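You operate a simulated robot arm through the tools that you are given. There is no shell and no other tool. Be economical: measure what you need, move in short steps, check, and stop when the job is done.

You run a simulated two-armed robot. Do the job below in one go: nothing can be reset, and whatever is moved stays where it is left.

JOB
Wax the bare stretch on the stiff top drawer's edge, then shut it.
Fine: hold the jar while you turn its lid off and on again; use the small yellow pad and put it back. Set down upright: small yellow pad. A coat counts when it lies all over at full strength: go over it till it gets no stronger.

It is judged by the outcome, as a careful person would: the job done as asked, and still so three seconds after it is handed in. It fails if anything else is knocked over, pushed out of place, dropped, spilled or broken. Lids that push on must go on centred and level and be pressed home; caps that screw on are set level and turned clockwise until they are tight.

ROBOT AND FRAMES
Two 7-joint arms with two-finger parallel grippers on one trunk, on a base that drives. Base frame: it is fixed to the floor where the robot stands at the start and does not move with it; the origin is under the middle of the robot, x ahead of it, y to its left, z up. Readings come in m, degrees, newtons and seconds.
The left shoulder is at the start at [0.05, 0.161, 1.198], the right one opposite. With the tool pointing down near the work surface each hand reaches from about 0.22 to 0.68 m from the robot's upright axis, wherever it stands, measured 20 degrees to its own side. Places, roughly: small yellow pad (5x4x6 cm) [0.5, -0.5, 0.9]; top drawer [0.3, -1.1, 0.7]; top of the bench cupboard [0.6, 0.3, 0.9]. Payload 3.43 kg a hand.
The tool frame of a hand sits at the grasp point between the pads (the TCP): z along the fingers, y along the line on which they close. The tips reach 0.03 m beyond it. Largest opening 0.094 m; finger width 0.028, thickness 0.01; the body of the gripper, 0.05 by 0.096 m, starts 0.055 m behind the TCP.
Orientation is that of the tool frame in the base frame, as a unit quaternion [w, x, y, z]. With the fingers straight down and closing along the base's y, the tool's x points along the base's -x, its y along +y and its z along -z.

CONTROLS
- The arms move only by the tool play_rows. It takes "left_deltas", "right_deltas" or both (then of equal length, played together; a hand with none holds still); each is a list of rows, each an object (a shift or turn left out is 0, a gripper value left out holds the last) with "delta_rot": the turn, a rotation vector about the base's x, y, z in units of 6 degrees (1.0 is 6 degrees), a list of three; "slide": the shift along the base's x, y, z in units of 40 mm (1.0 is 40 mm), a list of three; "jaw": the gripper command, from -1 (shut) to 1 (fully open), values between in proportion. In form: [{"delta_rot": [ax, ay, az], "slide": [dx, dy, dz], "jaw": jaw}, ...]. A call has 1 to 8 rows; each row shifts and turns the commanded pose from where the row before left it. A call with a number of a shift or a turn outside -1 to 1 is refused whole. Rows are played at 5 a second. More than 0.05 m and 8.6 degrees between two rows, or a gripper value outside its range, and nothing of the call is played. A pose out of reach is approached as far as the arm can. The call stops where the force on the tool passes 40 N (or 10 N more than at its start, if that is more) or the arm is blocked; 0.2 s more then pass. The fingers move at their own pace (about 0.045 m/s each) and stop on an object; they squeeze with about 31 N. The grip force told is the motor's: it shows also when the fingers shut on nothing. Time passes only in rows, and 0.2 s behind the last, so rows that do not move let the fingers close. It gives the time, the measured TCP pose, the force on the tool (base axes), the opening and the grip force at its end, in the units of the frame above (readings bear some noise), with the torque about the TCP (base axes, N m) and any sound that the robot's microphone picked up, and new pictures: "views" is both (left out), scene, wrist or none (wrist: the cameras of the hands that moved).
- Cameras (640 x 400 px; columns grow to the right, rows downward): "scene" is now at [0.1232, -0.0409, 1.3435]; the picture's right is [-0.45, -0.89, 0.00], its down [-0.32, 0.16, -0.93] and it looks along [0.83, -0.42, -0.36] (base axes); focal length 214 px, centre (320, 200). "left" rides on the left gripper at [0.076, -0.014, -0.103] in its tool frame; the picture's right is [0.18, 0.98, 0.00], its down [-0.75, 0.14, -0.64] and it looks along [-0.63, 0.12, 0.77] (tool axes); focal length 243 px, centre (320, 200). "right" rides on the right gripper at [0.076, 0.014, -0.102] in its tool frame; the picture's right is [-0.18, 0.98, 0.00], its down [-0.75, -0.14, -0.64] and it looks along [-0.63, -0.12, 0.77] (tool axes); focal length 243 px, centre (320, 200). There is no depth. A picture from a camera that has moved, and an enlarged one, comes with that camera's place and axes in the base frame and with its lens.
- lift_body(by): slides the trunk up (or, below 0, down) by that many m; the arms and the scene camera ride with it, the base frame stays. It gives what a move gives, with no picture.
- drive_base(legs): drives the robot by 1 to 6 legs, each [ahead, left, turn to the left] in m, m and degrees, along the robot's own axes; the way and the turn of a leg run together, so that a leg with both is an arc; at most 1.5 m and 180 degrees a leg. The arms and the cameras ride along, it lands a little off, and it stops where it bumps. It gives what a move gives, and a new picture of the scene camera.
- head_to(pan, tilt): turns the head with the scene camera to pan (to the left, within 80 degrees either way) and tilt (down, from -29 to 69), counted from straight ahead of the robot. It gives what a move gives, and a new picture of the scene camera.
- close_up(camera, box): a new picture of the part [left, top, right, bottom] of that camera's present view, enlarged. No time passes.
- close_job(): hands the job in; it is judged then, once.

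Go step by step. Nothing tells you exact positions but the pictures and the camera data: compare them with the known pose of the tool, close in by small moves and look again before you grip or let go. The budget is 120 turns and 260 pictures, counting those below and the enlarged ones. Unless the task says otherwise, let go and move clear before handing in.

The tools are called after ">>>" as name(argument=value, ...) on one line, values as JSON. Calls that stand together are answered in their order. play_rows: Moves the arms, as the interface text tells. Its arguments: {"type":"object","properties":{"left_deltas":{"type":"array"},"right_deltas":{"type":"array"},"views":{"type":"string","enum":["both","scene","wrist","none"]}},"required":[]} The other tools are called the same way: lift_body (by) slides the trunk up or down; drive_base (legs) drives the base; head_to (pan, tilt) turns the head that bears the scene camera; close_up (camera, box) takes an enlarged picture of a part of a camera's view; close_job () hands the job in.

At the start:

```text
clock: 0.0
left_eef_pos: [0.2784, -0.0511, 1.2526]
left_tcp_rot: [0.0, 0.0, 1.0, 0.0]
left_wrist_force: [0.3, 0.3, 0.9]
left_ft_torque: [-0.01, 0.0, 0.01]
left_finger_gap: 0.0942
left_grip_force: 0.0
right_eef_pos: [0.2836, -0.2958, 1.2904]
right_tcp_rot: [0.0, 0.001, 1.0, 0.001]
right_wrist_force: [-0.4, 0.0, 0.8]
right_ft_torque: [0.0, 0.0, -0.01]
right_finger_gap: 0.0939
right_grip_force: 0.1
trunk travel left (down, up): [-0.225, 0.042]
robot x, y, heading: [0.0007, 0.0007, -0.0]
head pan, tilt: [-26.6, 21.1]
```

scene: 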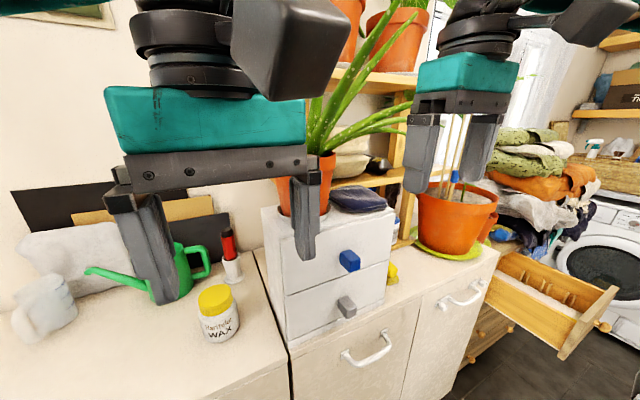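
right: 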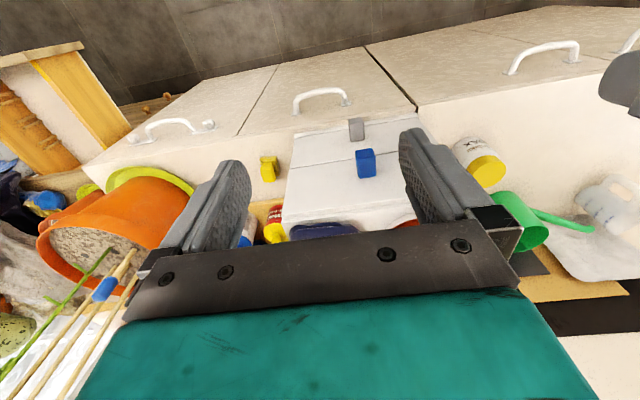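
left: 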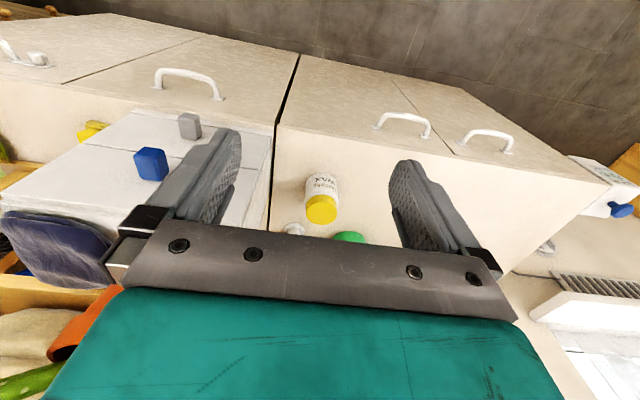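

I see the wax jar with its yellow lid on the bench, a yellow pad behind the little white chest, and the open wooden drawer on the right. First I take closer looks.

>>> close_up(camera="scene", box=[440, 220, 640, 400])

>>> close_up(camera="scene", box=[180, 220, 420, 370])

>>> head_to(pan=-65, tilt=30)

```text
2.22 times, centred on (540, 310) of scene
camera zoom: at [0.1232, -0.0409, 1.3435], right [-0.45, -0.89, 0.0], down [-0.32, 0.16, -0.93], along [0.83, -0.42, -0.36], focal length 477 px, centre (-169, -44)
```

zoom: 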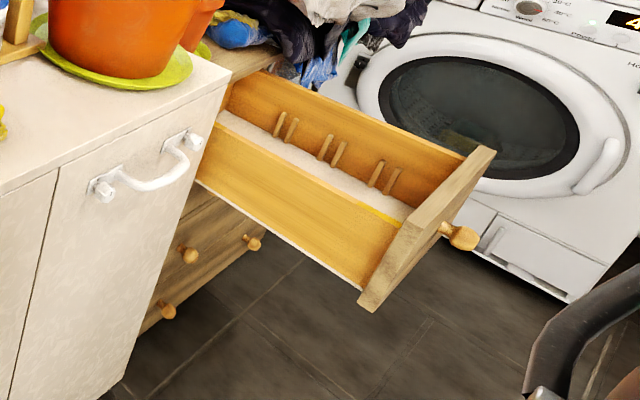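

```text
2.67 times, centred on (300, 295) of scene
camera zoom: at [0.1232, -0.0409, 1.3435], right [-0.45, -0.89, 0.0], down [-0.32, 0.16, -0.93], along [0.83, -0.42, -0.36], focal length 572 px, centre (373, -53)
```

zoom: 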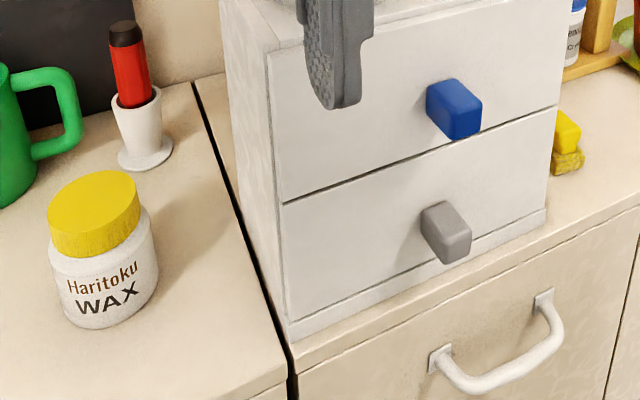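

```text
clock: 1.1
left_eef_pos: [0.2792, -0.051, 1.2513]
left_tcp_rot: [0.0, 0.0, 1.0, 0.0]
left_wrist_force: [-0.5, -0.6, -0.3]
left_ft_torque: [-0.01, -0.01, -0.02]
left_finger_gap: 0.0942
left_grip_force: 0.1
right_eef_pos: [0.2835, -0.2965, 1.2916]
right_tcp_rot: [0.0, 0.001, 1.0, 0.0]
right_wrist_force: [0.0, -0.1, -0.3]
right_ft_torque: [0.01, -0.05, -0.02]
right_finger_gap: 0.094
right_grip_force: 0.1
trunk travel left (down, up): [-0.225, 0.042]
robot x, y, heading: [0.0013, -0.0017, -0.1]
head pan, tilt: [-65.0, 30.0]
camera scene: at [0.0783, -0.0812, 1.3293], right [-0.91, -0.42, 0.0], down [-0.21, 0.45, -0.87], along [0.37, -0.78, -0.5], focal length 214 px, centre (320, 200)
```

scene: 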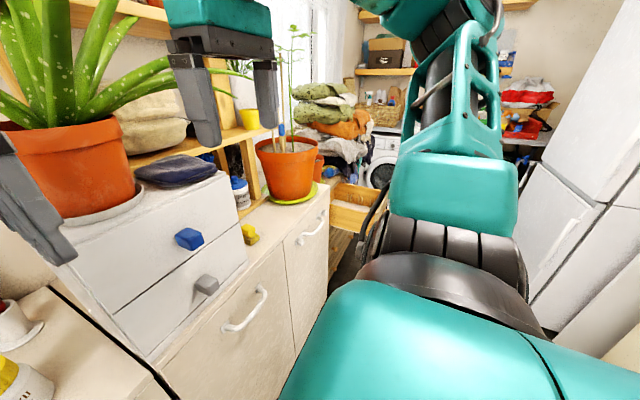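

The arm blocks much of that view. I zoom on the pad and the drawer, and look from the wrist cameras too.

>>> close_up(camera="scene", box=[180, 160, 380, 285])

>>> close_up(camera="right", box=[20, 60, 340, 260])

>>> close_up(camera="left", box=[240, 130, 400, 250])

```text
3.20 times, centred on (280, 222) of scene
camera zoom: at [0.0783, -0.0812, 1.3293], right [-0.91, -0.42, 0.0], down [-0.21, 0.45, -0.87], along [0.37, -0.78, -0.5], focal length 686 px, centre (448, 128)
```

zoom: 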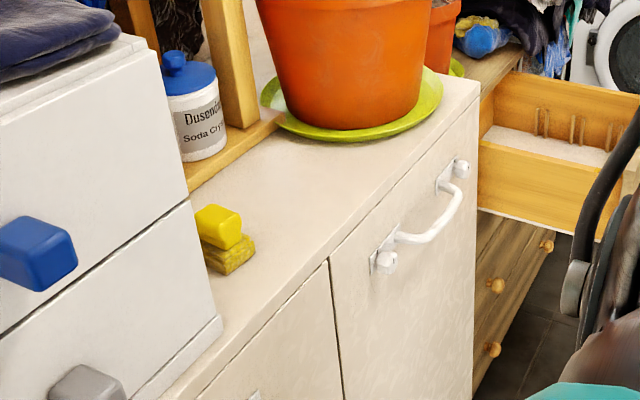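

```text
2.00 times, centred on (180, 160) of right
camera zoom: at [0.2072, -0.2819, 1.3935], right [0.18, 0.98, 0.0], down [0.75, -0.14, 0.64], along [0.63, -0.12, -0.77], focal length 485 px, centre (600, 280)
```

zoom: 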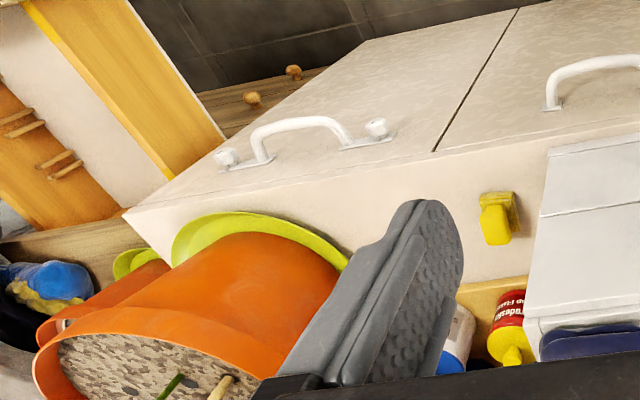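

```text
3.33 times, centred on (320, 190) of left
camera zoom: at [0.2035, -0.0648, 1.3541], right [-0.18, 0.98, 0.0], down [0.75, 0.14, 0.64], along [0.63, 0.12, -0.77], focal length 809 px, centre (320, 233)
```

zoom: 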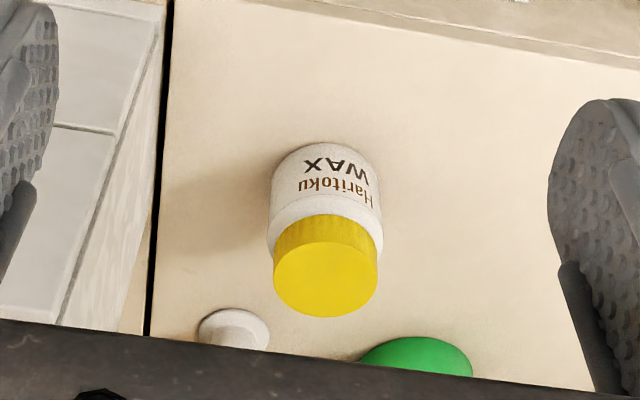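

The jar stands near (0.53, 0.00), about 10 cm tall, with the chest 8 cm to its right. I'll shift the robot a bit to the left so that the right arm keeps clear of the chest, and look at the work area.

>>> drive_base(legs=[[0, 0.15, 0]])

>>> play_rows(left_deltas=[{"slide": [0.5, 0.8, 0]}, {"slide": [0.5, 0.8, 0]}, {"slide": [0.5, 0.8, 0]}, {"slide": [0.5, 0.8, 0]}, {"slide": [0.5, 0.8, 0]}, {"slide": [0.5, 0.8, 0]}], views="none")

>>> head_to(pan=-12, tilt=35)

```text
clock: 2.4
left_eef_pos: [0.279, 0.0978, 1.2511]
left_tcp_rot: [0.0, -0.002, 1.0, -0.001]
left_wrist_force: [-0.1, 1.3, 0.4]
left_ft_torque: [0.01, 0.0, 0.0]
left_finger_gap: 0.0939
left_grip_force: 0.1
right_eef_pos: [0.2848, -0.1453, 1.2909]
right_tcp_rot: [0.0, -0.001, 1.0, 0.0]
right_wrist_force: [0.7, 0.5, -0.1]
right_ft_torque: [-0.03, 0.0, -0.02]
right_finger_gap: 0.0938
right_grip_force: 0.0
trunk travel left (down, up): [-0.225, 0.042]
robot x, y, heading: [-0.0009, 0.1478, 0.2]
head pan, tilt: [-65.0, 30.0]
camera scene: at [0.0782, 0.0683, 1.3293], right [-0.91, -0.42, 0.0], down [-0.21, 0.45, -0.87], along [0.37, -0.78, -0.5], focal length 214 px, centre (320, 200)
```

scene: 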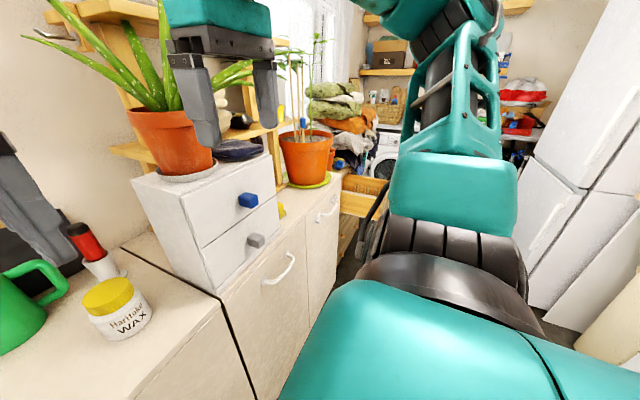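

```text
clock: 3.8
left_eef_pos: [0.3997, 0.2915, 1.2519]
left_tcp_rot: [-0.001, -0.001, 1.0, -0.001]
left_wrist_force: [-0.1, 1.0, 0.3]
left_ft_torque: [-0.02, -0.02, -0.01]
left_finger_gap: 0.0941
left_grip_force: 0.1
right_eef_pos: [0.2863, -0.1459, 1.2918]
right_tcp_rot: [0.0, -0.002, 1.0, 0.0]
right_wrist_force: [0.2, -0.1, 0.7]
right_ft_torque: [-0.02, -0.03, -0.02]
right_finger_gap: 0.094
right_grip_force: 0.1
trunk travel left (down, up): [-0.225, 0.042]
robot x, y, heading: [-0.0003, 0.1523, -0.1]
head pan, tilt: [-65.0, 30.0]
```

```text
clock: 5.0
left_eef_pos: [0.3996, 0.2903, 1.2536]
left_tcp_rot: [0.0, -0.002, 1.0, 0.0]
left_wrist_force: [-0.1, 0.7, 0.4]
left_ft_torque: [0.02, 0.0, -0.04]
left_finger_gap: 0.0939
left_grip_force: 0.0
right_eef_pos: [0.2847, -0.1448, 1.2917]
right_tcp_rot: [0.001, -0.002, 1.0, -0.001]
right_wrist_force: [0.1, -0.5, -0.3]
right_ft_torque: [0.01, -0.03, -0.02]
right_finger_gap: 0.0941
right_grip_force: 0.2
trunk travel left (down, up): [-0.225, 0.042]
robot x, y, heading: [0.0001, 0.1522, 0.2]
head pan, tilt: [-12.0, 35.0]
camera scene: at [0.126, 0.1311, 1.3215], right [-0.21, -0.98, 0.0], down [-0.56, 0.12, -0.82], along [0.8, -0.17, -0.57], focal length 214 px, centre (320, 200)
```

scene: 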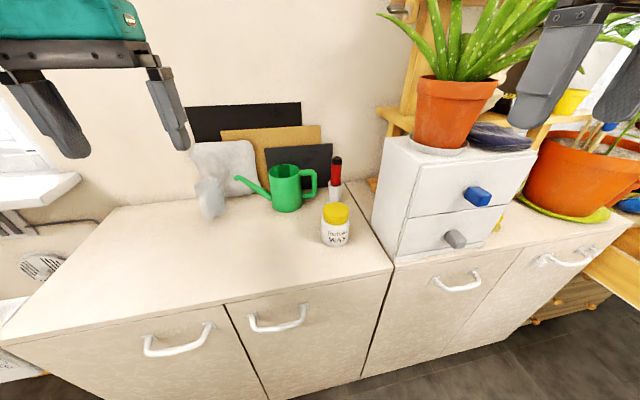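

The bench left of the jar is clear. I now turn the left hand to point to the right (camera on top) for a side grip on the jar.

>>> play_rows(left_deltas=[{"delta_rot": [-0.8, 0.8, 0.8]}, {"delta_rot": [-0.8, 0.8, 0.8]}, {"delta_rot": [-0.8, 0.8, 0.8]}, {"delta_rot": [-0.8, 0.8, 0.8]}, {"delta_rot": [-0.8, 0.8, 0.8]}, {"delta_rot": [-0.8, 0.8, 0.8]}, {"delta_rot": [-0.8, 0.8, 0.8]}, {"delta_rot": [-0.8, 0.8, 0.8]}], views="none")

>>> play_rows(left_deltas=[{"delta_rot": [-0.8, 0.8, 0.8]}, {"delta_rot": [-0.8, 0.8, 0.8]}, {"delta_rot": [-0.8, 0.8, 0.8]}, {"delta_rot": [-0.8, 0.8, 0.8]}, {"delta_rot": [-0.8, 0.8, 0.8]}, {"delta_rot": [-0.8, 0.8, 0.8]}, {"delta_rot": [-0.346, 0.346, 0.346]}])

```text
clock: 6.8
left_eef_pos: [0.3973, 0.2906, 1.2529]
left_tcp_rot: [-0.318, -0.319, 0.835, -0.317]
left_wrist_force: [-0.5, 0.1, 0.1]
left_ft_torque: [0.02, 0.01, 0.02]
left_finger_gap: 0.0939
left_grip_force: 0.0
right_eef_pos: [0.285, -0.1463, 1.2924]
right_tcp_rot: [0.0, 0.0, 1.0, 0.0]
right_wrist_force: [-0.1, 0.9, 0.1]
right_ft_torque: [-0.03, 0.0, 0.01]
right_finger_gap: 0.0939
right_grip_force: 0.1
trunk travel left (down, up): [-0.225, 0.042]
robot x, y, heading: [-0.0008, 0.1499, 0.0]
head pan, tilt: [-12.0, 35.0]
```

```text
clock: 8.4
left_eef_pos: [0.398, 0.29, 1.2519]
left_tcp_rot: [0.502, 0.501, -0.498, 0.499]
left_wrist_force: [-0.6, 0.3, 0.2]
left_ft_torque: [0.0, 0.01, -0.03]
left_finger_gap: 0.094
left_grip_force: 0.1
right_eef_pos: [0.2853, -0.1462, 1.2918]
right_tcp_rot: [0.0, -0.001, 1.0, 0.0]
right_wrist_force: [0.8, -0.3, 0.6]
right_ft_torque: [-0.01, 0.02, -0.05]
right_finger_gap: 0.0941
right_grip_force: 0.1
trunk travel left (down, up): [-0.225, 0.042]
robot x, y, heading: [-0.0004, 0.1514, 0.3]
head pan, tilt: [-12.0, 35.0]
camera scene: at [0.126, 0.1312, 1.3215], right [-0.21, -0.98, 0.0], down [-0.56, 0.12, -0.82], along [0.8, -0.17, -0.57], focal length 214 px, centre (320, 200)
camera left: at [0.4141, 0.3932, 1.3278], right [-0.98, 0.0, 0.19], down [-0.14, 0.64, -0.75], along [-0.12, -0.77, -0.63], focal length 243 px, centre (320, 200)
```

scene: 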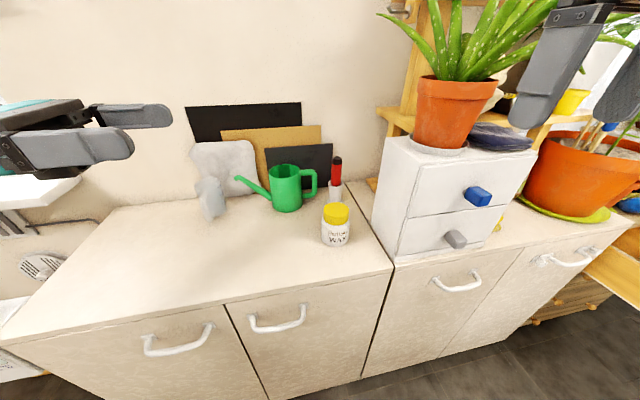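
left: 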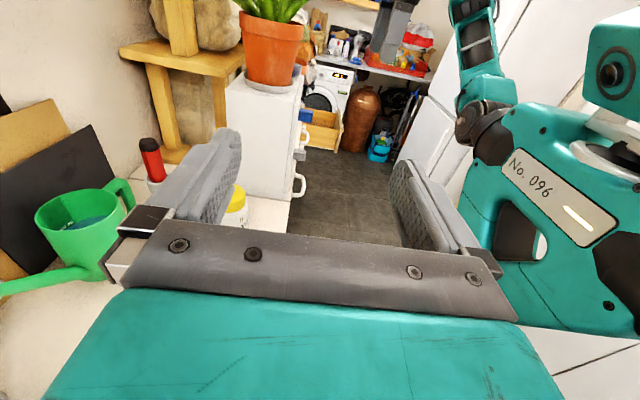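

The left hand now points right, level. I bring it to a spot left of the jar and above it, and measure the jar more closely.

>>> close_up(camera="scene", box=[260, 150, 420, 270])

>>> play_rows(left_deltas=[{"slide": [0.42, -0.4, -0.73]}, {"slide": [0.42, -0.4, -0.73]}, {"slide": [0.42, -0.4, -0.73]}, {"slide": [0.42, -0.4, -0.73]}, {"slide": [0.42, -0.4, -0.73]}, {"slide": [0.42, -0.4, -0.73]}, {"slide": [0.42, -0.4, -0.73]}, {"slide": [0.42, -0.4, -0.73]}])

```text
3.33 times, centred on (340, 210) of scene
camera zoom: at [0.126, 0.1312, 1.3215], right [-0.21, -0.98, 0.0], down [-0.56, 0.12, -0.82], along [0.8, -0.17, -0.57], focal length 715 px, centre (253, 167)
```

zoom: 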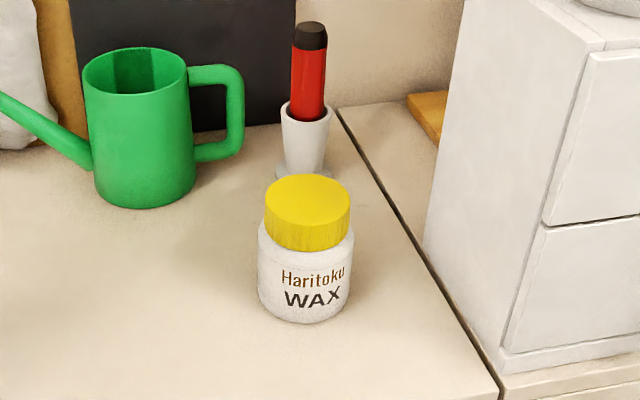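

```text
clock: 10.2
left_eef_pos: [0.5338, 0.1622, 1.0168]
left_tcp_rot: [0.5, 0.501, -0.5, 0.499]
left_wrist_force: [0.5, 0.0, 0.3]
left_ft_torque: [-0.01, -0.01, 0.04]
left_finger_gap: 0.0944
left_grip_force: 0.0
right_eef_pos: [0.2856, -0.1465, 1.2907]
right_tcp_rot: [0.0, -0.001, 1.0, 0.001]
right_wrist_force: [0.2, -0.4, 0.4]
right_ft_torque: [-0.01, -0.02, -0.03]
right_finger_gap: 0.0941
right_grip_force: 0.0
trunk travel left (down, up): [-0.225, 0.042]
robot x, y, heading: [0.0034, 0.1501, 0.3]
head pan, tilt: [-12.0, 35.0]
camera scene: at [0.1263, 0.1309, 1.3214], right [-0.21, -0.98, 0.0], down [-0.56, 0.12, -0.82], along [0.8, -0.17, -0.57], focal length 214 px, centre (320, 200)
camera left: at [0.5486, 0.2653, 1.0929], right [-0.98, 0.0, 0.19], down [-0.14, 0.64, -0.75], along [-0.12, -0.77, -0.63], focal length 243 px, centre (320, 200)
```

scene: 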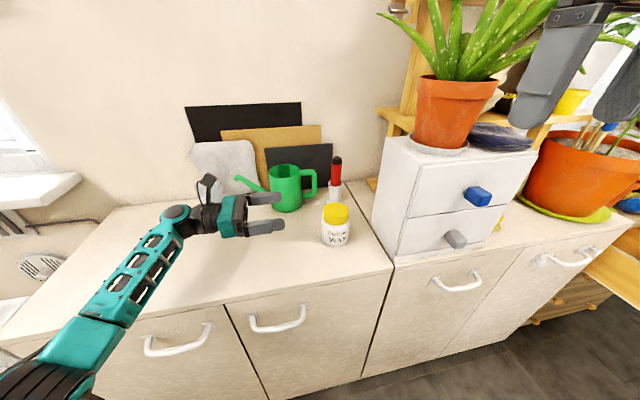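
left: 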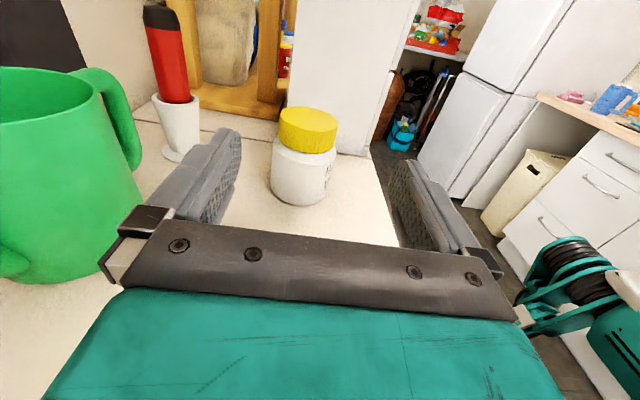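

Hand and jar line up (jar about (0.537, 0.000), body Ø ≈ 79 mm). I lower the hand to body height and advance part way.

>>> play_rows(left_deltas=[{"slide": [0.08, 0, -0.55]}, {"slide": [0, 0, -0.55]}, {"slide": [0, 0, -0.55]}, {"slide": [0, 0, -0.55]}, {"slide": [0, -0.7, 0]}, {"slide": [0, -0.7, 0]}, {"slide": [0, -0.6, 0]}])

```text
clock: 11.6
left_eef_pos: [0.5399, 0.1201, 0.9365]
left_tcp_rot: [0.499, 0.497, -0.5, 0.505]
left_wrist_force: [-0.4, -2.9, 6.7]
left_ft_torque: [0.48, 0.14, 0.09]
left_finger_gap: 0.0942
left_grip_force: 0.0
right_eef_pos: [0.2843, -0.146, 1.2922]
right_tcp_rot: [0.0, -0.002, 1.0, 0.001]
right_wrist_force: [0.4, -0.3, -0.5]
right_ft_torque: [-0.05, -0.02, 0.03]
right_finger_gap: 0.0939
right_grip_force: 0.1
trunk travel left (down, up): [-0.225, 0.042]
robot x, y, heading: [-0.0035, 0.1442, 0.4]
head pan, tilt: [-12.0, 35.0]
stopped in row 6 (left hand): the force on the tool passed its limit (the readings are from after the stop); the commanded pose is now the measured one
camera scene: at [0.1256, 0.1307, 1.3212], right [-0.21, -0.98, 0.0], down [-0.56, 0.12, -0.82], along [0.8, -0.17, -0.57], focal length 214 px, centre (320, 200)
camera left: at [0.5531, 0.2243, 1.0125], right [-0.98, 0.0, 0.18], down [-0.14, 0.64, -0.76], along [-0.11, -0.77, -0.63], focal length 243 px, centre (320, 200)
```

scene: 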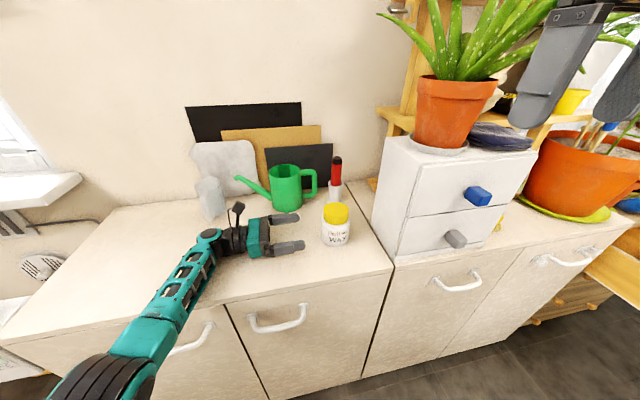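
left: 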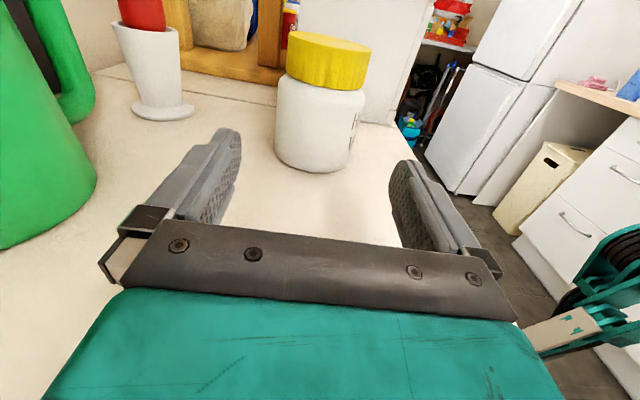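

The forearm or wrist evidently touched the bench while lowering. I raise the trunk and tilt the fingers 15° down so wrist and elbow stay higher.

>>> lift_body(by=0.04)

>>> play_rows(left_deltas=[{"delta_rot": [0.83, 0, 0]}, {"delta_rot": [0.83, 0, 0]}, {"delta_rot": [0.84, 0, 0]}, {"slide": [0, 0.25, -0.3]}, {"slide": [0, 0, -0.5]}])

```text
clock: 12.4
left_eef_pos: [0.5398, 0.1217, 0.9744]
left_tcp_rot: [0.498, 0.499, -0.499, 0.504]
left_wrist_force: [-0.3, -0.1, 0.0]
left_ft_torque: [0.0, -0.01, -0.01]
left_finger_gap: 0.0941
left_grip_force: 0.1
right_eef_pos: [0.2852, -0.1459, 1.3316]
right_tcp_rot: [0.0, -0.001, 1.0, 0.001]
right_wrist_force: [0.1, -0.9, -1.1]
right_ft_torque: [-0.02, 0.02, 0.05]
right_finger_gap: 0.0941
right_grip_force: 0.1
trunk travel left (down, up): [-0.265, 0.002]
robot x, y, heading: [0.0035, 0.1508, 0.2]
head pan, tilt: [-12.0, 35.0]
```

```text
clock: 13.6
left_eef_pos: [0.539, 0.1308, 0.9419]
left_tcp_rot: [-0.429, -0.56, 0.561, -0.434]
left_wrist_force: [0.6, -0.5, 0.5]
left_ft_torque: [0.01, -0.02, -0.02]
left_finger_gap: 0.0943
left_grip_force: 0.0
right_eef_pos: [0.2848, -0.1455, 1.3313]
right_tcp_rot: [0.0, -0.002, 1.0, 0.0]
right_wrist_force: [1.2, 0.4, 0.7]
right_ft_torque: [0.01, 0.01, -0.01]
right_finger_gap: 0.0941
right_grip_force: 0.1
trunk travel left (down, up): [-0.265, 0.002]
robot x, y, heading: [0.0008, 0.1448, -0.0]
head pan, tilt: [-12.0, 35.0]
camera scene: at [0.1261, 0.1315, 1.3615], right [-0.2, -0.98, 0.0], down [-0.56, 0.12, -0.82], along [0.8, -0.17, -0.57], focal length 214 px, centre (320, 200)
camera left: at [0.5538, 0.2111, 1.0433], right [-0.98, -0.05, 0.17], down [-0.14, 0.81, -0.57], along [-0.11, -0.58, -0.81], focal length 243 px, centre (320, 200)
```

scene: 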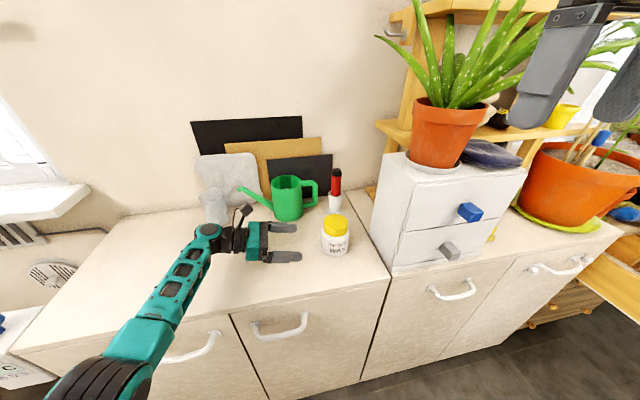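
left: 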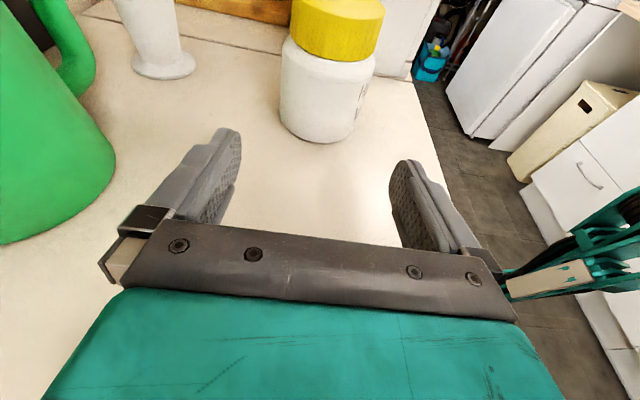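

Clear now and aligned. I lower a little more and slide the open fingers around the jar.

>>> play_rows(left_deltas=[{"slide": [-0.06, 0, -0.3]}, {"slide": [0, -0.5, 0]}, {"slide": [0, -0.5, 0]}, {"slide": [0, -0.5, 0]}, {"slide": [0, -0.5, 0]}, {"slide": [0, -0.5, 0]}, {"slide": [0, -0.5, 0]}])

```text
clock: 15.2
left_eef_pos: [0.5373, 0.0111, 0.931]
left_tcp_rot: [-0.428, -0.56, 0.561, -0.434]
left_wrist_force: [-0.1, -0.1, -1.4]
left_ft_torque: [0.02, -0.04, -0.01]
left_finger_gap: 0.0938
left_grip_force: 0.0
right_eef_pos: [0.2856, -0.1452, 1.3321]
right_tcp_rot: [0.0, -0.002, 1.0, 0.002]
right_wrist_force: [0.6, 0.2, 0.5]
right_ft_torque: [0.01, -0.01, -0.01]
right_finger_gap: 0.0938
right_grip_force: 0.1
trunk travel left (down, up): [-0.265, 0.002]
robot x, y, heading: [0.0018, 0.1511, 0.5]
head pan, tilt: [-12.0, 35.0]
camera scene: at [0.126, 0.1313, 1.3615], right [-0.2, -0.98, 0.0], down [-0.56, 0.12, -0.82], along [0.8, -0.17, -0.57], focal length 214 px, centre (320, 200)
camera left: at [0.5511, 0.0918, 1.0303], right [-0.98, -0.05, 0.17], down [-0.14, 0.81, -0.57], along [-0.11, -0.58, -0.81], focal length 243 px, centre (320, 200)
```

scene: 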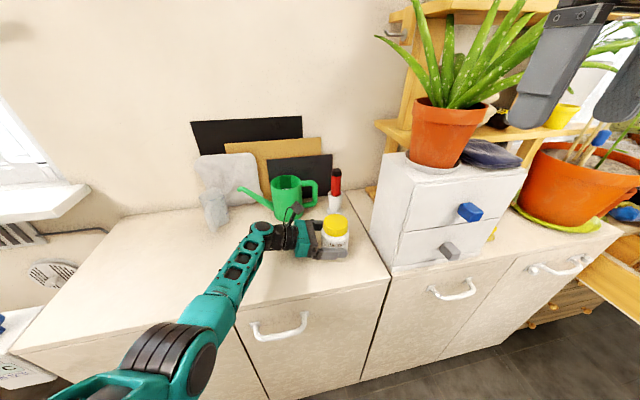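
left: 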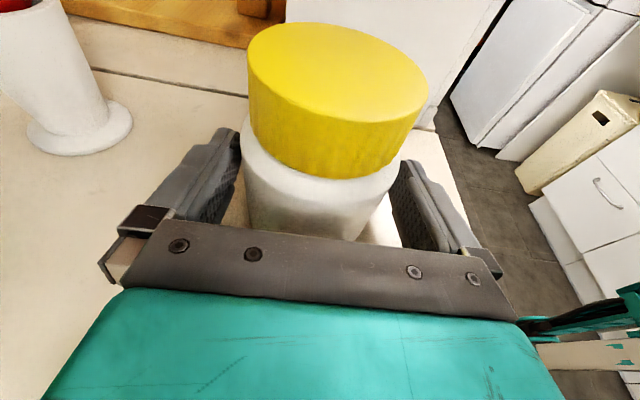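

The jar sits between the fingers. I close the left gripper on it.

>>> play_rows(left_deltas=[{"jaw": -1}, {"jaw": -1}, {"jaw": -1}, {"jaw": -1}], views="wrist")

```text
clock: 16.2
left_eef_pos: [0.537, 0.0128, 0.9306]
left_tcp_rot: [-0.43, -0.559, 0.561, -0.434]
left_wrist_force: [1.5, -0.7, 1.1]
left_ft_torque: [0.05, 0.0, 0.01]
left_finger_gap: 0.0774
left_grip_force: 30.8
right_eef_pos: [0.2851, -0.1456, 1.3319]
right_tcp_rot: [-0.001, -0.002, 1.0, 0.0]
right_wrist_force: [0.0, -0.1, 0.7]
right_ft_torque: [0.01, -0.02, -0.01]
right_finger_gap: 0.0939
right_grip_force: 0.0
trunk travel left (down, up): [-0.265, 0.002]
robot x, y, heading: [-0.0018, 0.1496, 0.3]
head pan, tilt: [-12.0, 35.0]
camera left: at [0.5513, 0.0926, 1.0305], right [-0.98, -0.05, 0.17], down [-0.14, 0.81, -0.57], along [-0.11, -0.58, -0.81], focal length 243 px, centre (320, 200)
```

left: 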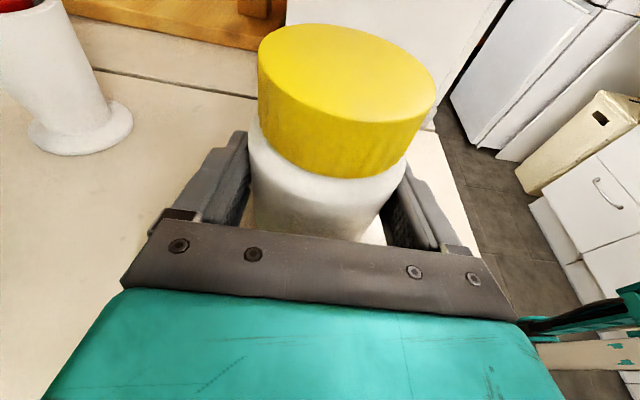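

The jar is held firmly. To get more room from the chest, I lift it slightly, carry it 10 cm left and set it down, while the right hand moves over in front.

>>> play_rows(left_deltas=[{"slide": [0, 0, 0.5]}, {"slide": [0, 0, 0.5]}, {"slide": [-0.1, 0.6, 0]}, {"slide": [-0.1, 0.7, 0]}, {"slide": [-0.1, 0.7, 0]}, {"slide": [-0.1, 0.5, 0]}, {"slide": [0, 0, -0.5]}, {"slide": [0, 0, -0.45]}])

```text
clock: 18.0
left_eef_pos: [0.5219, 0.1127, 0.9329]
left_tcp_rot: [-0.429, -0.56, 0.561, -0.433]
left_wrist_force: [-0.1, 0.4, -3.1]
left_ft_torque: [0.04, 0.0, -0.02]
left_finger_gap: 0.0773
left_grip_force: 31.8
right_eef_pos: [0.2854, -0.1448, 1.3312]
right_tcp_rot: [0.0, -0.002, 1.0, 0.0]
right_wrist_force: [0.1, -0.7, -0.1]
right_ft_torque: [0.0, -0.02, 0.02]
right_finger_gap: 0.094
right_grip_force: 0.0
trunk travel left (down, up): [-0.265, 0.002]
robot x, y, heading: [0.0027, 0.1475, 0.3]
head pan, tilt: [-12.0, 35.0]
camera scene: at [0.1264, 0.1317, 1.3614], right [-0.2, -0.98, 0.0], down [-0.56, 0.12, -0.82], along [0.8, -0.17, -0.57], focal length 214 px, centre (320, 200)
camera left: at [0.5354, 0.193, 1.0322], right [-0.98, -0.05, 0.17], down [-0.14, 0.81, -0.57], along [-0.11, -0.58, -0.81], focal length 243 px, centre (320, 200)
```

scene: 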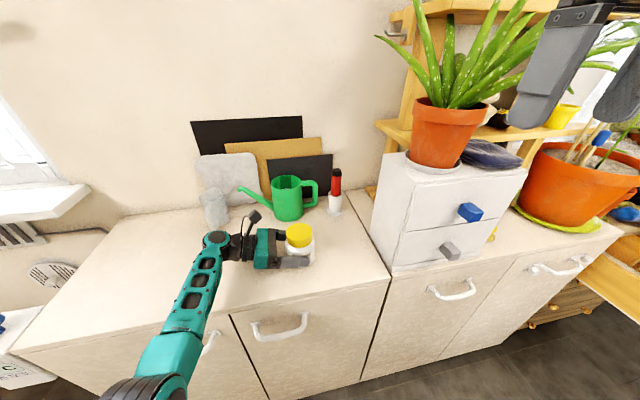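
left: 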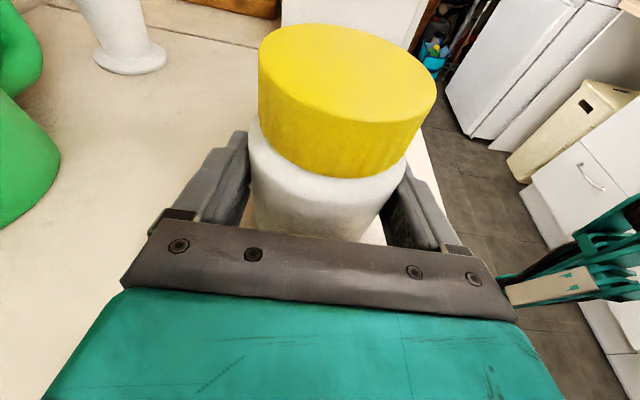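

Jar is now at about (0.522, 0.102). The right hand goes above it, pre-turned 30° clockwise.

>>> play_rows(right_deltas=[{"slide": [0.74, 0.77, 0], "delta_rot": [0, 0, -0.6], "jaw": 1}, {"slide": [0.74, 0.77, 0], "delta_rot": [0, 0, -0.7]}, {"slide": [0.74, 0.77, 0], "delta_rot": [0, 0, -0.7]}, {"slide": [0.74, 0.77, 0], "delta_rot": [0, 0, -0.7]}, {"slide": [0.74, 0.77, 0], "delta_rot": [0, 0, -0.7]}, {"slide": [0.74, 0.77, 0], "delta_rot": [0, 0, -0.8]}, {"slide": [0.74, 0.77, 0], "delta_rot": [0, 0, -0.8]}, {"slide": [0.74, 0.77, 0]}], left_deltas=[{"slide": [0, 0, -0.06]}, {}, {}, {}, {}, {}, {}, {}], views="none")

>>> play_rows(right_deltas=[{"slide": [0, 0, -0.9]}, {"slide": [0, 0, -0.9]}, {"slide": [0, 0, -0.9]}, {"slide": [0, 0, -0.9]}, {"slide": [0, 0, -0.9]}, {"slide": [0, 0, -0.9]}])

```text
clock: 19.8
left_eef_pos: [0.5221, 0.1121, 0.9308]
left_tcp_rot: [-0.43, -0.559, 0.56, -0.435]
left_wrist_force: [-0.7, 0.9, 2.5]
left_ft_torque: [0.07, 0.15, -0.02]
left_finger_gap: 0.0775
left_grip_force: 31.1
right_eef_pos: [0.4426, -0.0088, 1.2974]
right_tcp_rot: [0.0, 0.258, 0.966, 0.001]
right_wrist_force: [0.4, 0.5, -0.7]
right_ft_torque: [0.01, 0.03, 0.0]
right_finger_gap: 0.0941
right_grip_force: 0.1
right hand out of reach, approached as far as the arm can: row 5, 6, 7, 8
trunk travel left (down, up): [-0.265, 0.002]
robot x, y, heading: [-0.0008, 0.1501, 0.2]
head pan, tilt: [-12.0, 35.0]
```

```text
clock: 21.2
left_eef_pos: [0.521, 0.1122, 0.9307]
left_tcp_rot: [-0.43, -0.559, 0.56, -0.435]
left_wrist_force: [0.8, -0.9, 2.8]
left_ft_torque: [-0.07, 0.14, -0.01]
left_finger_gap: 0.0773
left_grip_force: 31.2
right_eef_pos: [0.4428, -0.0102, 1.0812]
right_tcp_rot: [0.0, 0.257, 0.966, 0.0]
right_wrist_force: [-0.3, 0.9, -0.4]
right_ft_torque: [-0.01, -0.04, 0.04]
right_finger_gap: 0.0939
right_grip_force: 0.1
trunk travel left (down, up): [-0.265, 0.002]
robot x, y, heading: [0.0038, 0.1501, 0.4]
head pan, tilt: [-12.0, 35.0]
camera scene: at [0.1257, 0.1316, 1.3616], right [-0.2, -0.98, 0.0], down [-0.56, 0.12, -0.82], along [0.8, -0.17, -0.57], focal length 214 px, centre (320, 200)
camera right: at [0.3829, 0.0397, 1.1828], right [0.65, 0.76, 0.0], down [0.58, -0.5, 0.64], along [0.49, -0.42, -0.77], focal length 243 px, centre (320, 200)
```

scene: 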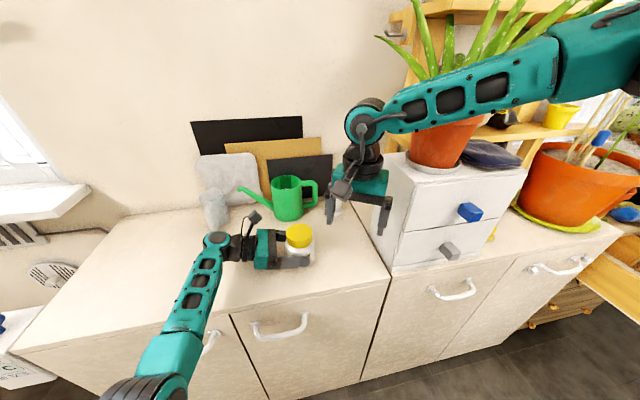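
right: 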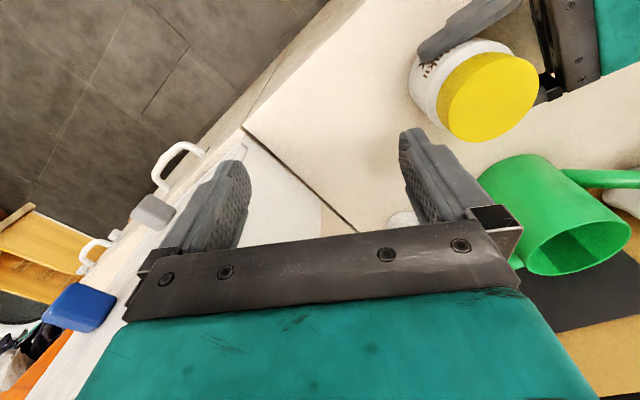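

The high approach was out of reach; now low, I move over the jar at z 1.08.

>>> play_rows(right_deltas=[{"slide": [0.5, 0.7, 0]}, {"slide": [0.5, 0.7, 0]}, {"slide": [0.49, 0.7, 0]}, {"slide": [0.49, 0.7, 0]}])

```text
clock: 22.2
left_eef_pos: [0.5215, 0.1129, 0.9308]
left_tcp_rot: [-0.429, -0.559, 0.56, -0.435]
left_wrist_force: [0.7, 0.2, 4.0]
left_ft_torque: [-0.01, 0.14, 0.03]
left_finger_gap: 0.0773
left_grip_force: 31.3
right_eef_pos: [0.4606, 0.0116, 1.1001]
right_tcp_rot: [-0.001, 0.256, 0.967, 0.001]
right_wrist_force: [-0.9, 0.4, 1.0]
right_ft_torque: [-0.02, -0.02, 0.04]
right_finger_gap: 0.0941
right_grip_force: 0.0
right hand out of reach, approached as far as the arm can: row 1, 2, 3, 4
trunk travel left (down, up): [-0.265, 0.002]
robot x, y, heading: [0.0009, 0.1471, 0.1]
head pan, tilt: [-12.0, 35.0]
camera scene: at [0.1258, 0.1317, 1.3615], right [-0.2, -0.98, 0.0], down [-0.56, 0.12, -0.82], along [0.8, -0.17, -0.57], focal length 214 px, centre (320, 200)
camera right: at [0.4013, 0.0622, 1.2031], right [0.65, 0.76, 0.0], down [0.58, -0.5, 0.64], along [0.49, -0.42, -0.77], focal length 243 px, centre (320, 200)
```

scene: 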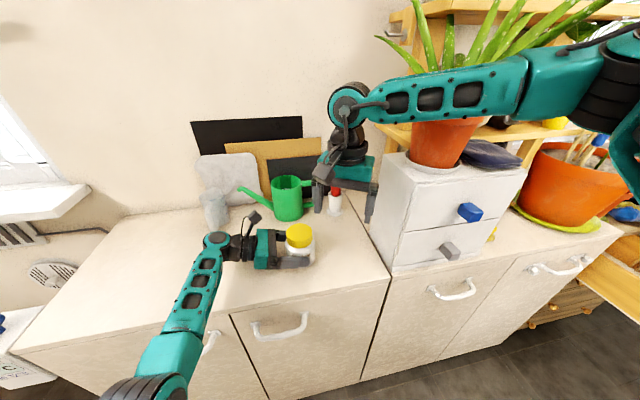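
right: 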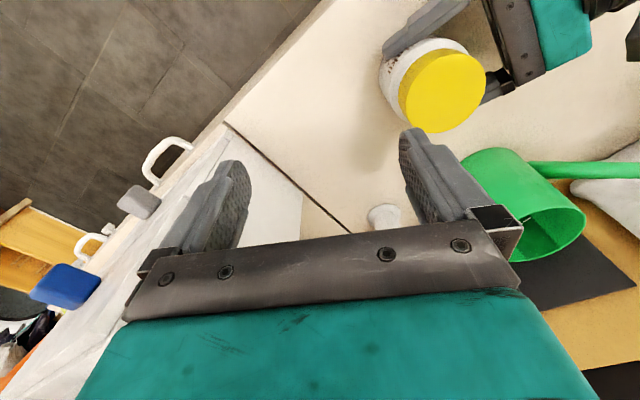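

The reach may be limited by the clockwise pre-turn. I turn the wrist back and try to advance again.

>>> play_rows(right_deltas=[{"delta_rot": [0, 0, 1]}, {"delta_rot": [0, 0, 1]}, {"delta_rot": [0, 0, 1]}, {"delta_rot": [0, 0, 1]}, {"delta_rot": [0, 0, 1]}, {"slide": [0.5, 0.7, -0.2]}, {"slide": [0.5, 0.7, -0.2]}, {"slide": [0.4, 0.7, 0]}], views="none")

```text
clock: 24.0
left_eef_pos: [0.5214, 0.1127, 0.93]
left_tcp_rot: [-0.429, -0.56, 0.56, -0.435]
left_wrist_force: [2.5, 1.2, 5.9]
left_ft_torque: [0.12, 0.15, 0.04]
left_finger_gap: 0.0773
left_grip_force: 30.8
right_eef_pos: [0.4585, 0.0156, 1.1055]
right_tcp_rot: [0.0, -0.002, 1.0, 0.001]
right_wrist_force: [-0.2, 0.3, 0.1]
right_ft_torque: [-0.02, 0.01, 0.0]
right_finger_gap: 0.0943
right_grip_force: 0.1
right hand out of reach, approached as far as the arm can: row 6, 7, 8
trunk travel left (down, up): [-0.265, 0.002]
robot x, y, heading: [0.0005, 0.1541, 0.3]
head pan, tilt: [-12.0, 35.0]
```

The right arm can't reach that far across. I'll bring the jar to it: hold it in the air at about (0.43, 0.0), base z ≈ 0.95, with the right hand above.

>>> play_rows(right_deltas=[{"slide": [-0.35, -0.2, 0.4]}, {"slide": [-0.35, -0.2, 0.4]}, {}, {}, {}, {}, {}], left_deltas=[{"slide": [0, 0, 0.5]}, {"slide": [0, 0, 0.5]}, {"slide": [-0.45, -0.5, 0.5]}, {"slide": [-0.45, -0.5, 0]}, {"slide": [-0.45, -0.5, 0]}, {"slide": [-0.45, -0.5, 0]}, {"slide": [-0.45, -0.5, 0]}])

```text
clock: 25.8
left_eef_pos: [0.4629, 0.028, 1.0246]
left_tcp_rot: [-0.381, -0.545, 0.59, -0.458]
left_wrist_force: [-0.1, 0.0, -2.3]
left_ft_torque: [0.01, -0.01, -0.02]
left_finger_gap: 0.0773
left_grip_force: 30.8
right_eef_pos: [0.4328, -0.0027, 1.1385]
right_tcp_rot: [0.0, -0.002, 1.0, -0.001]
right_wrist_force: [-0.1, 0.3, 0.6]
right_ft_torque: [-0.02, -0.02, 0.01]
right_finger_gap: 0.0939
right_grip_force: 0.1
trunk travel left (down, up): [-0.265, 0.002]
robot x, y, heading: [0.0007, 0.1505, 0.2]
head pan, tilt: [-12.0, 35.0]
stopped in row 7 (left hand): the arm was blocked; the commanded pose is now the measured one
camera scene: at [0.1264, 0.1317, 1.3614], right [-0.2, -0.98, 0.0], down [-0.56, 0.12, -0.82], along [0.8, -0.17, -0.57], focal length 214 px, centre (320, 200)
camera right: at [0.3559, 0.011, 1.24], right [0.18, 0.98, 0.0], down [0.75, -0.14, 0.64], along [0.63, -0.12, -0.77], focal length 243 px, centre (320, 200)
camera left: at [0.4645, 0.1043, 1.1275], right [-1.0, -0.07, 0.05], down [-0.09, 0.83, -0.55], along [-0.01, -0.55, -0.84], focal length 243 px, centre (320, 200)
```

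scene: 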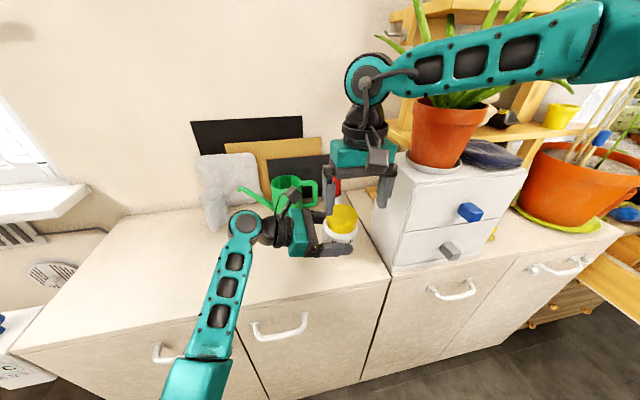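
right: 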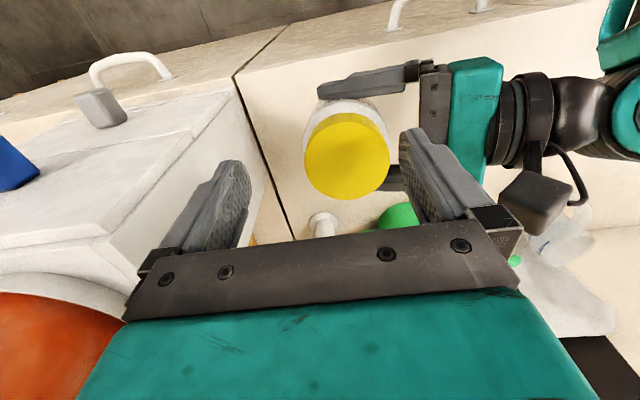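
left: 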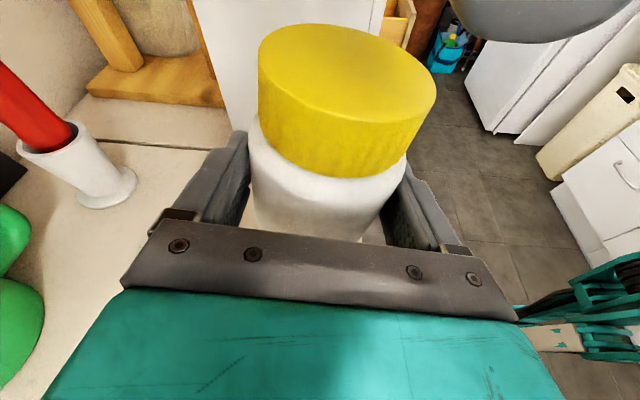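

The left arm jammed near its fold limit and turned slightly. I move the right hand off, restore the left hand's attitude, and set the jar back on the bench at about (0.515, 0.02), which suits both arms.

>>> play_rows(right_deltas=[{"slide": [0, -0.7, 0.7]}, {"slide": [0, -0.7, 0.7]}, {"slide": [0, -0.3, 0.3]}, {}, {}, {}, {}, {}], left_deltas=[{}, {"slide": [0.4, 0, 0], "delta_rot": [-0.1, 0.29, -0.03]}, {"slide": [0.4, 0, 0], "delta_rot": [-0.1, 0.29, -0.03]}, {"slide": [0.5, 0.05, 0], "delta_rot": [-0.1, 0.29, -0.03]}, {"delta_rot": [-0.1, 0.29, -0.03]}, {"slide": [0, 0, -0.7]}, {"slide": [0, 0, -0.7]}, {"slide": [0, 0, -0.6]}])

```text
clock: 27.6
left_eef_pos: [0.5155, 0.0271, 0.9425]
left_tcp_rot: [0.432, 0.56, -0.558, 0.434]
left_wrist_force: [-0.3, -0.3, -2.6]
left_ft_torque: [0.03, 0.0, -0.01]
left_finger_gap: 0.077
left_grip_force: 30.8
right_eef_pos: [0.434, -0.069, 1.2084]
right_tcp_rot: [0.0, -0.002, 1.0, 0.001]
right_wrist_force: [-0.4, -0.1, -0.3]
right_ft_torque: [0.01, 0.01, 0.01]
right_finger_gap: 0.094
right_grip_force: 0.1
trunk travel left (down, up): [-0.265, 0.002]
robot x, y, heading: [-0.0025, 0.1495, 0.1]
head pan, tilt: [-12.0, 35.0]
camera scene: at [0.1264, 0.1316, 1.3614], right [-0.2, -0.98, 0.0], down [-0.56, 0.12, -0.82], along [0.8, -0.17, -0.57], focal length 214 px, centre (320, 200)
camera right: at [0.3559, -0.0565, 1.31], right [0.18, 0.98, 0.0], down [0.75, -0.14, 0.64], along [0.63, -0.12, -0.77], focal length 243 px, centre (320, 200)
camera left: at [0.5294, 0.109, 1.0427], right [-0.98, -0.05, 0.18], down [-0.14, 0.81, -0.57], along [-0.12, -0.59, -0.8], focal length 243 px, centre (320, 200)
```

scene: 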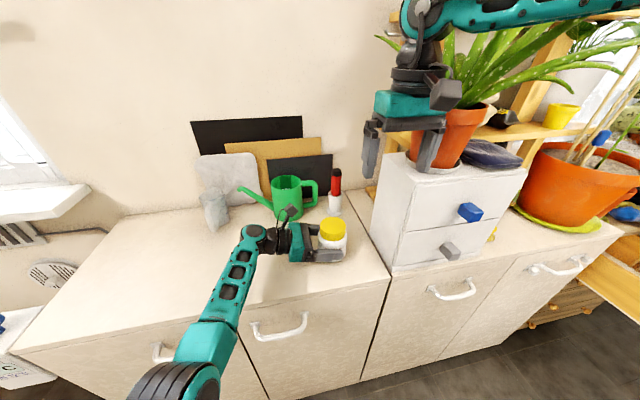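
right: 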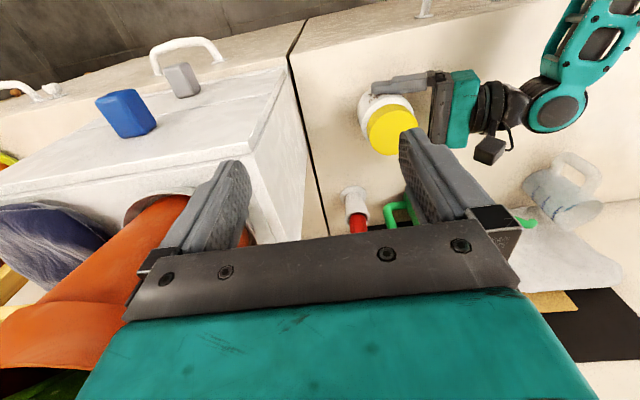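
left: 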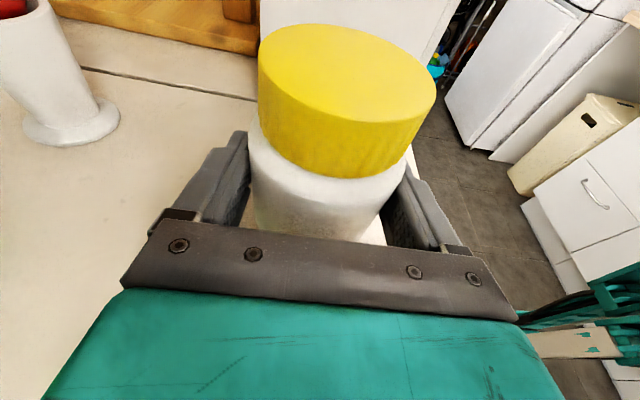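

Now I lower the jar the last centimetre and bring the right hand over it by a lower route.

>>> play_rows(left_deltas=[{"slide": [0, 0, -0.2]}, {"slide": [0, 0, -0.09]}, {}, {}, {}, {}], right_deltas=[{"slide": [0, 0.7, -0.6]}, {"slide": [0, 0.72, -0.7]}, {"slide": [0, 0.72, -0.7]}, {"slide": [0.68, 0, -0.5]}, {"slide": [0.68, 0, -0.3]}, {"slide": [0.68, 0, 0]}])

```text
clock: 29.0
left_eef_pos: [0.5139, 0.0276, 0.9322]
left_tcp_rot: [0.431, 0.561, -0.558, 0.434]
left_wrist_force: [0.3, 0.0, -2.7]
left_ft_torque: [0.04, -0.03, 0.02]
left_finger_gap: 0.0773
left_grip_force: 30.7
right_eef_pos: [0.4915, -0.0122, 1.0975]
right_tcp_rot: [0.002, -0.001, 1.0, 0.0]
right_wrist_force: [0.5, 0.2, 0.1]
right_ft_torque: [0.02, -0.02, 0.03]
right_finger_gap: 0.094
right_grip_force: 0.0
right hand out of reach, approached as far as the arm can: row 5, 6
trunk travel left (down, up): [-0.265, 0.002]
robot x, y, heading: [-0.0005, 0.1501, 0.2]
head pan, tilt: [-12.0, 35.0]
camera scene: at [0.1265, 0.1314, 1.3614], right [-0.2, -0.98, 0.0], down [-0.56, 0.12, -0.82], along [0.8, -0.17, -0.57], focal length 214 px, centre (320, 200)
camera right: at [0.4152, 0.0012, 1.2003], right [0.18, 0.98, 0.0], down [0.75, -0.14, 0.64], along [0.63, -0.11, -0.77], focal length 243 px, centre (320, 200)
camera left: at [0.529, 0.1091, 1.0307], right [-0.98, -0.05, 0.18], down [-0.14, 0.81, -0.57], along [-0.12, -0.59, -0.8], focal length 243 px, centre (320, 200)
```

scene: 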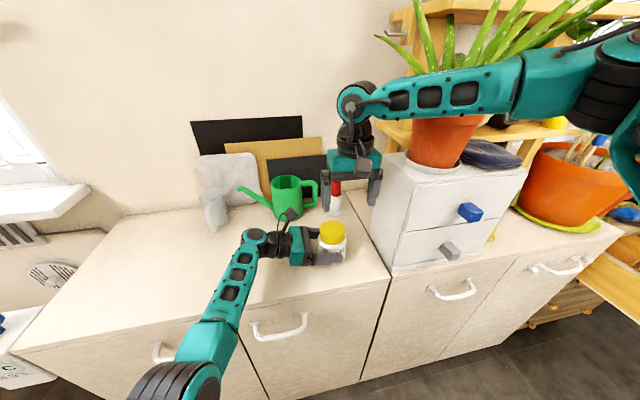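
right: 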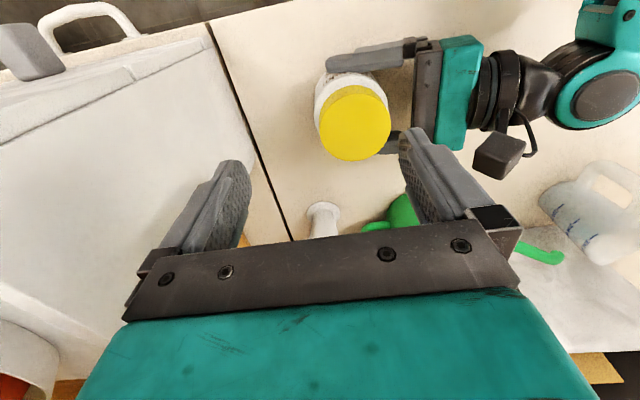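
left: 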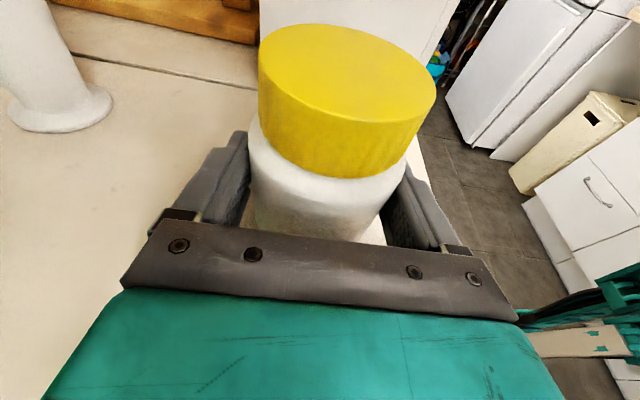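

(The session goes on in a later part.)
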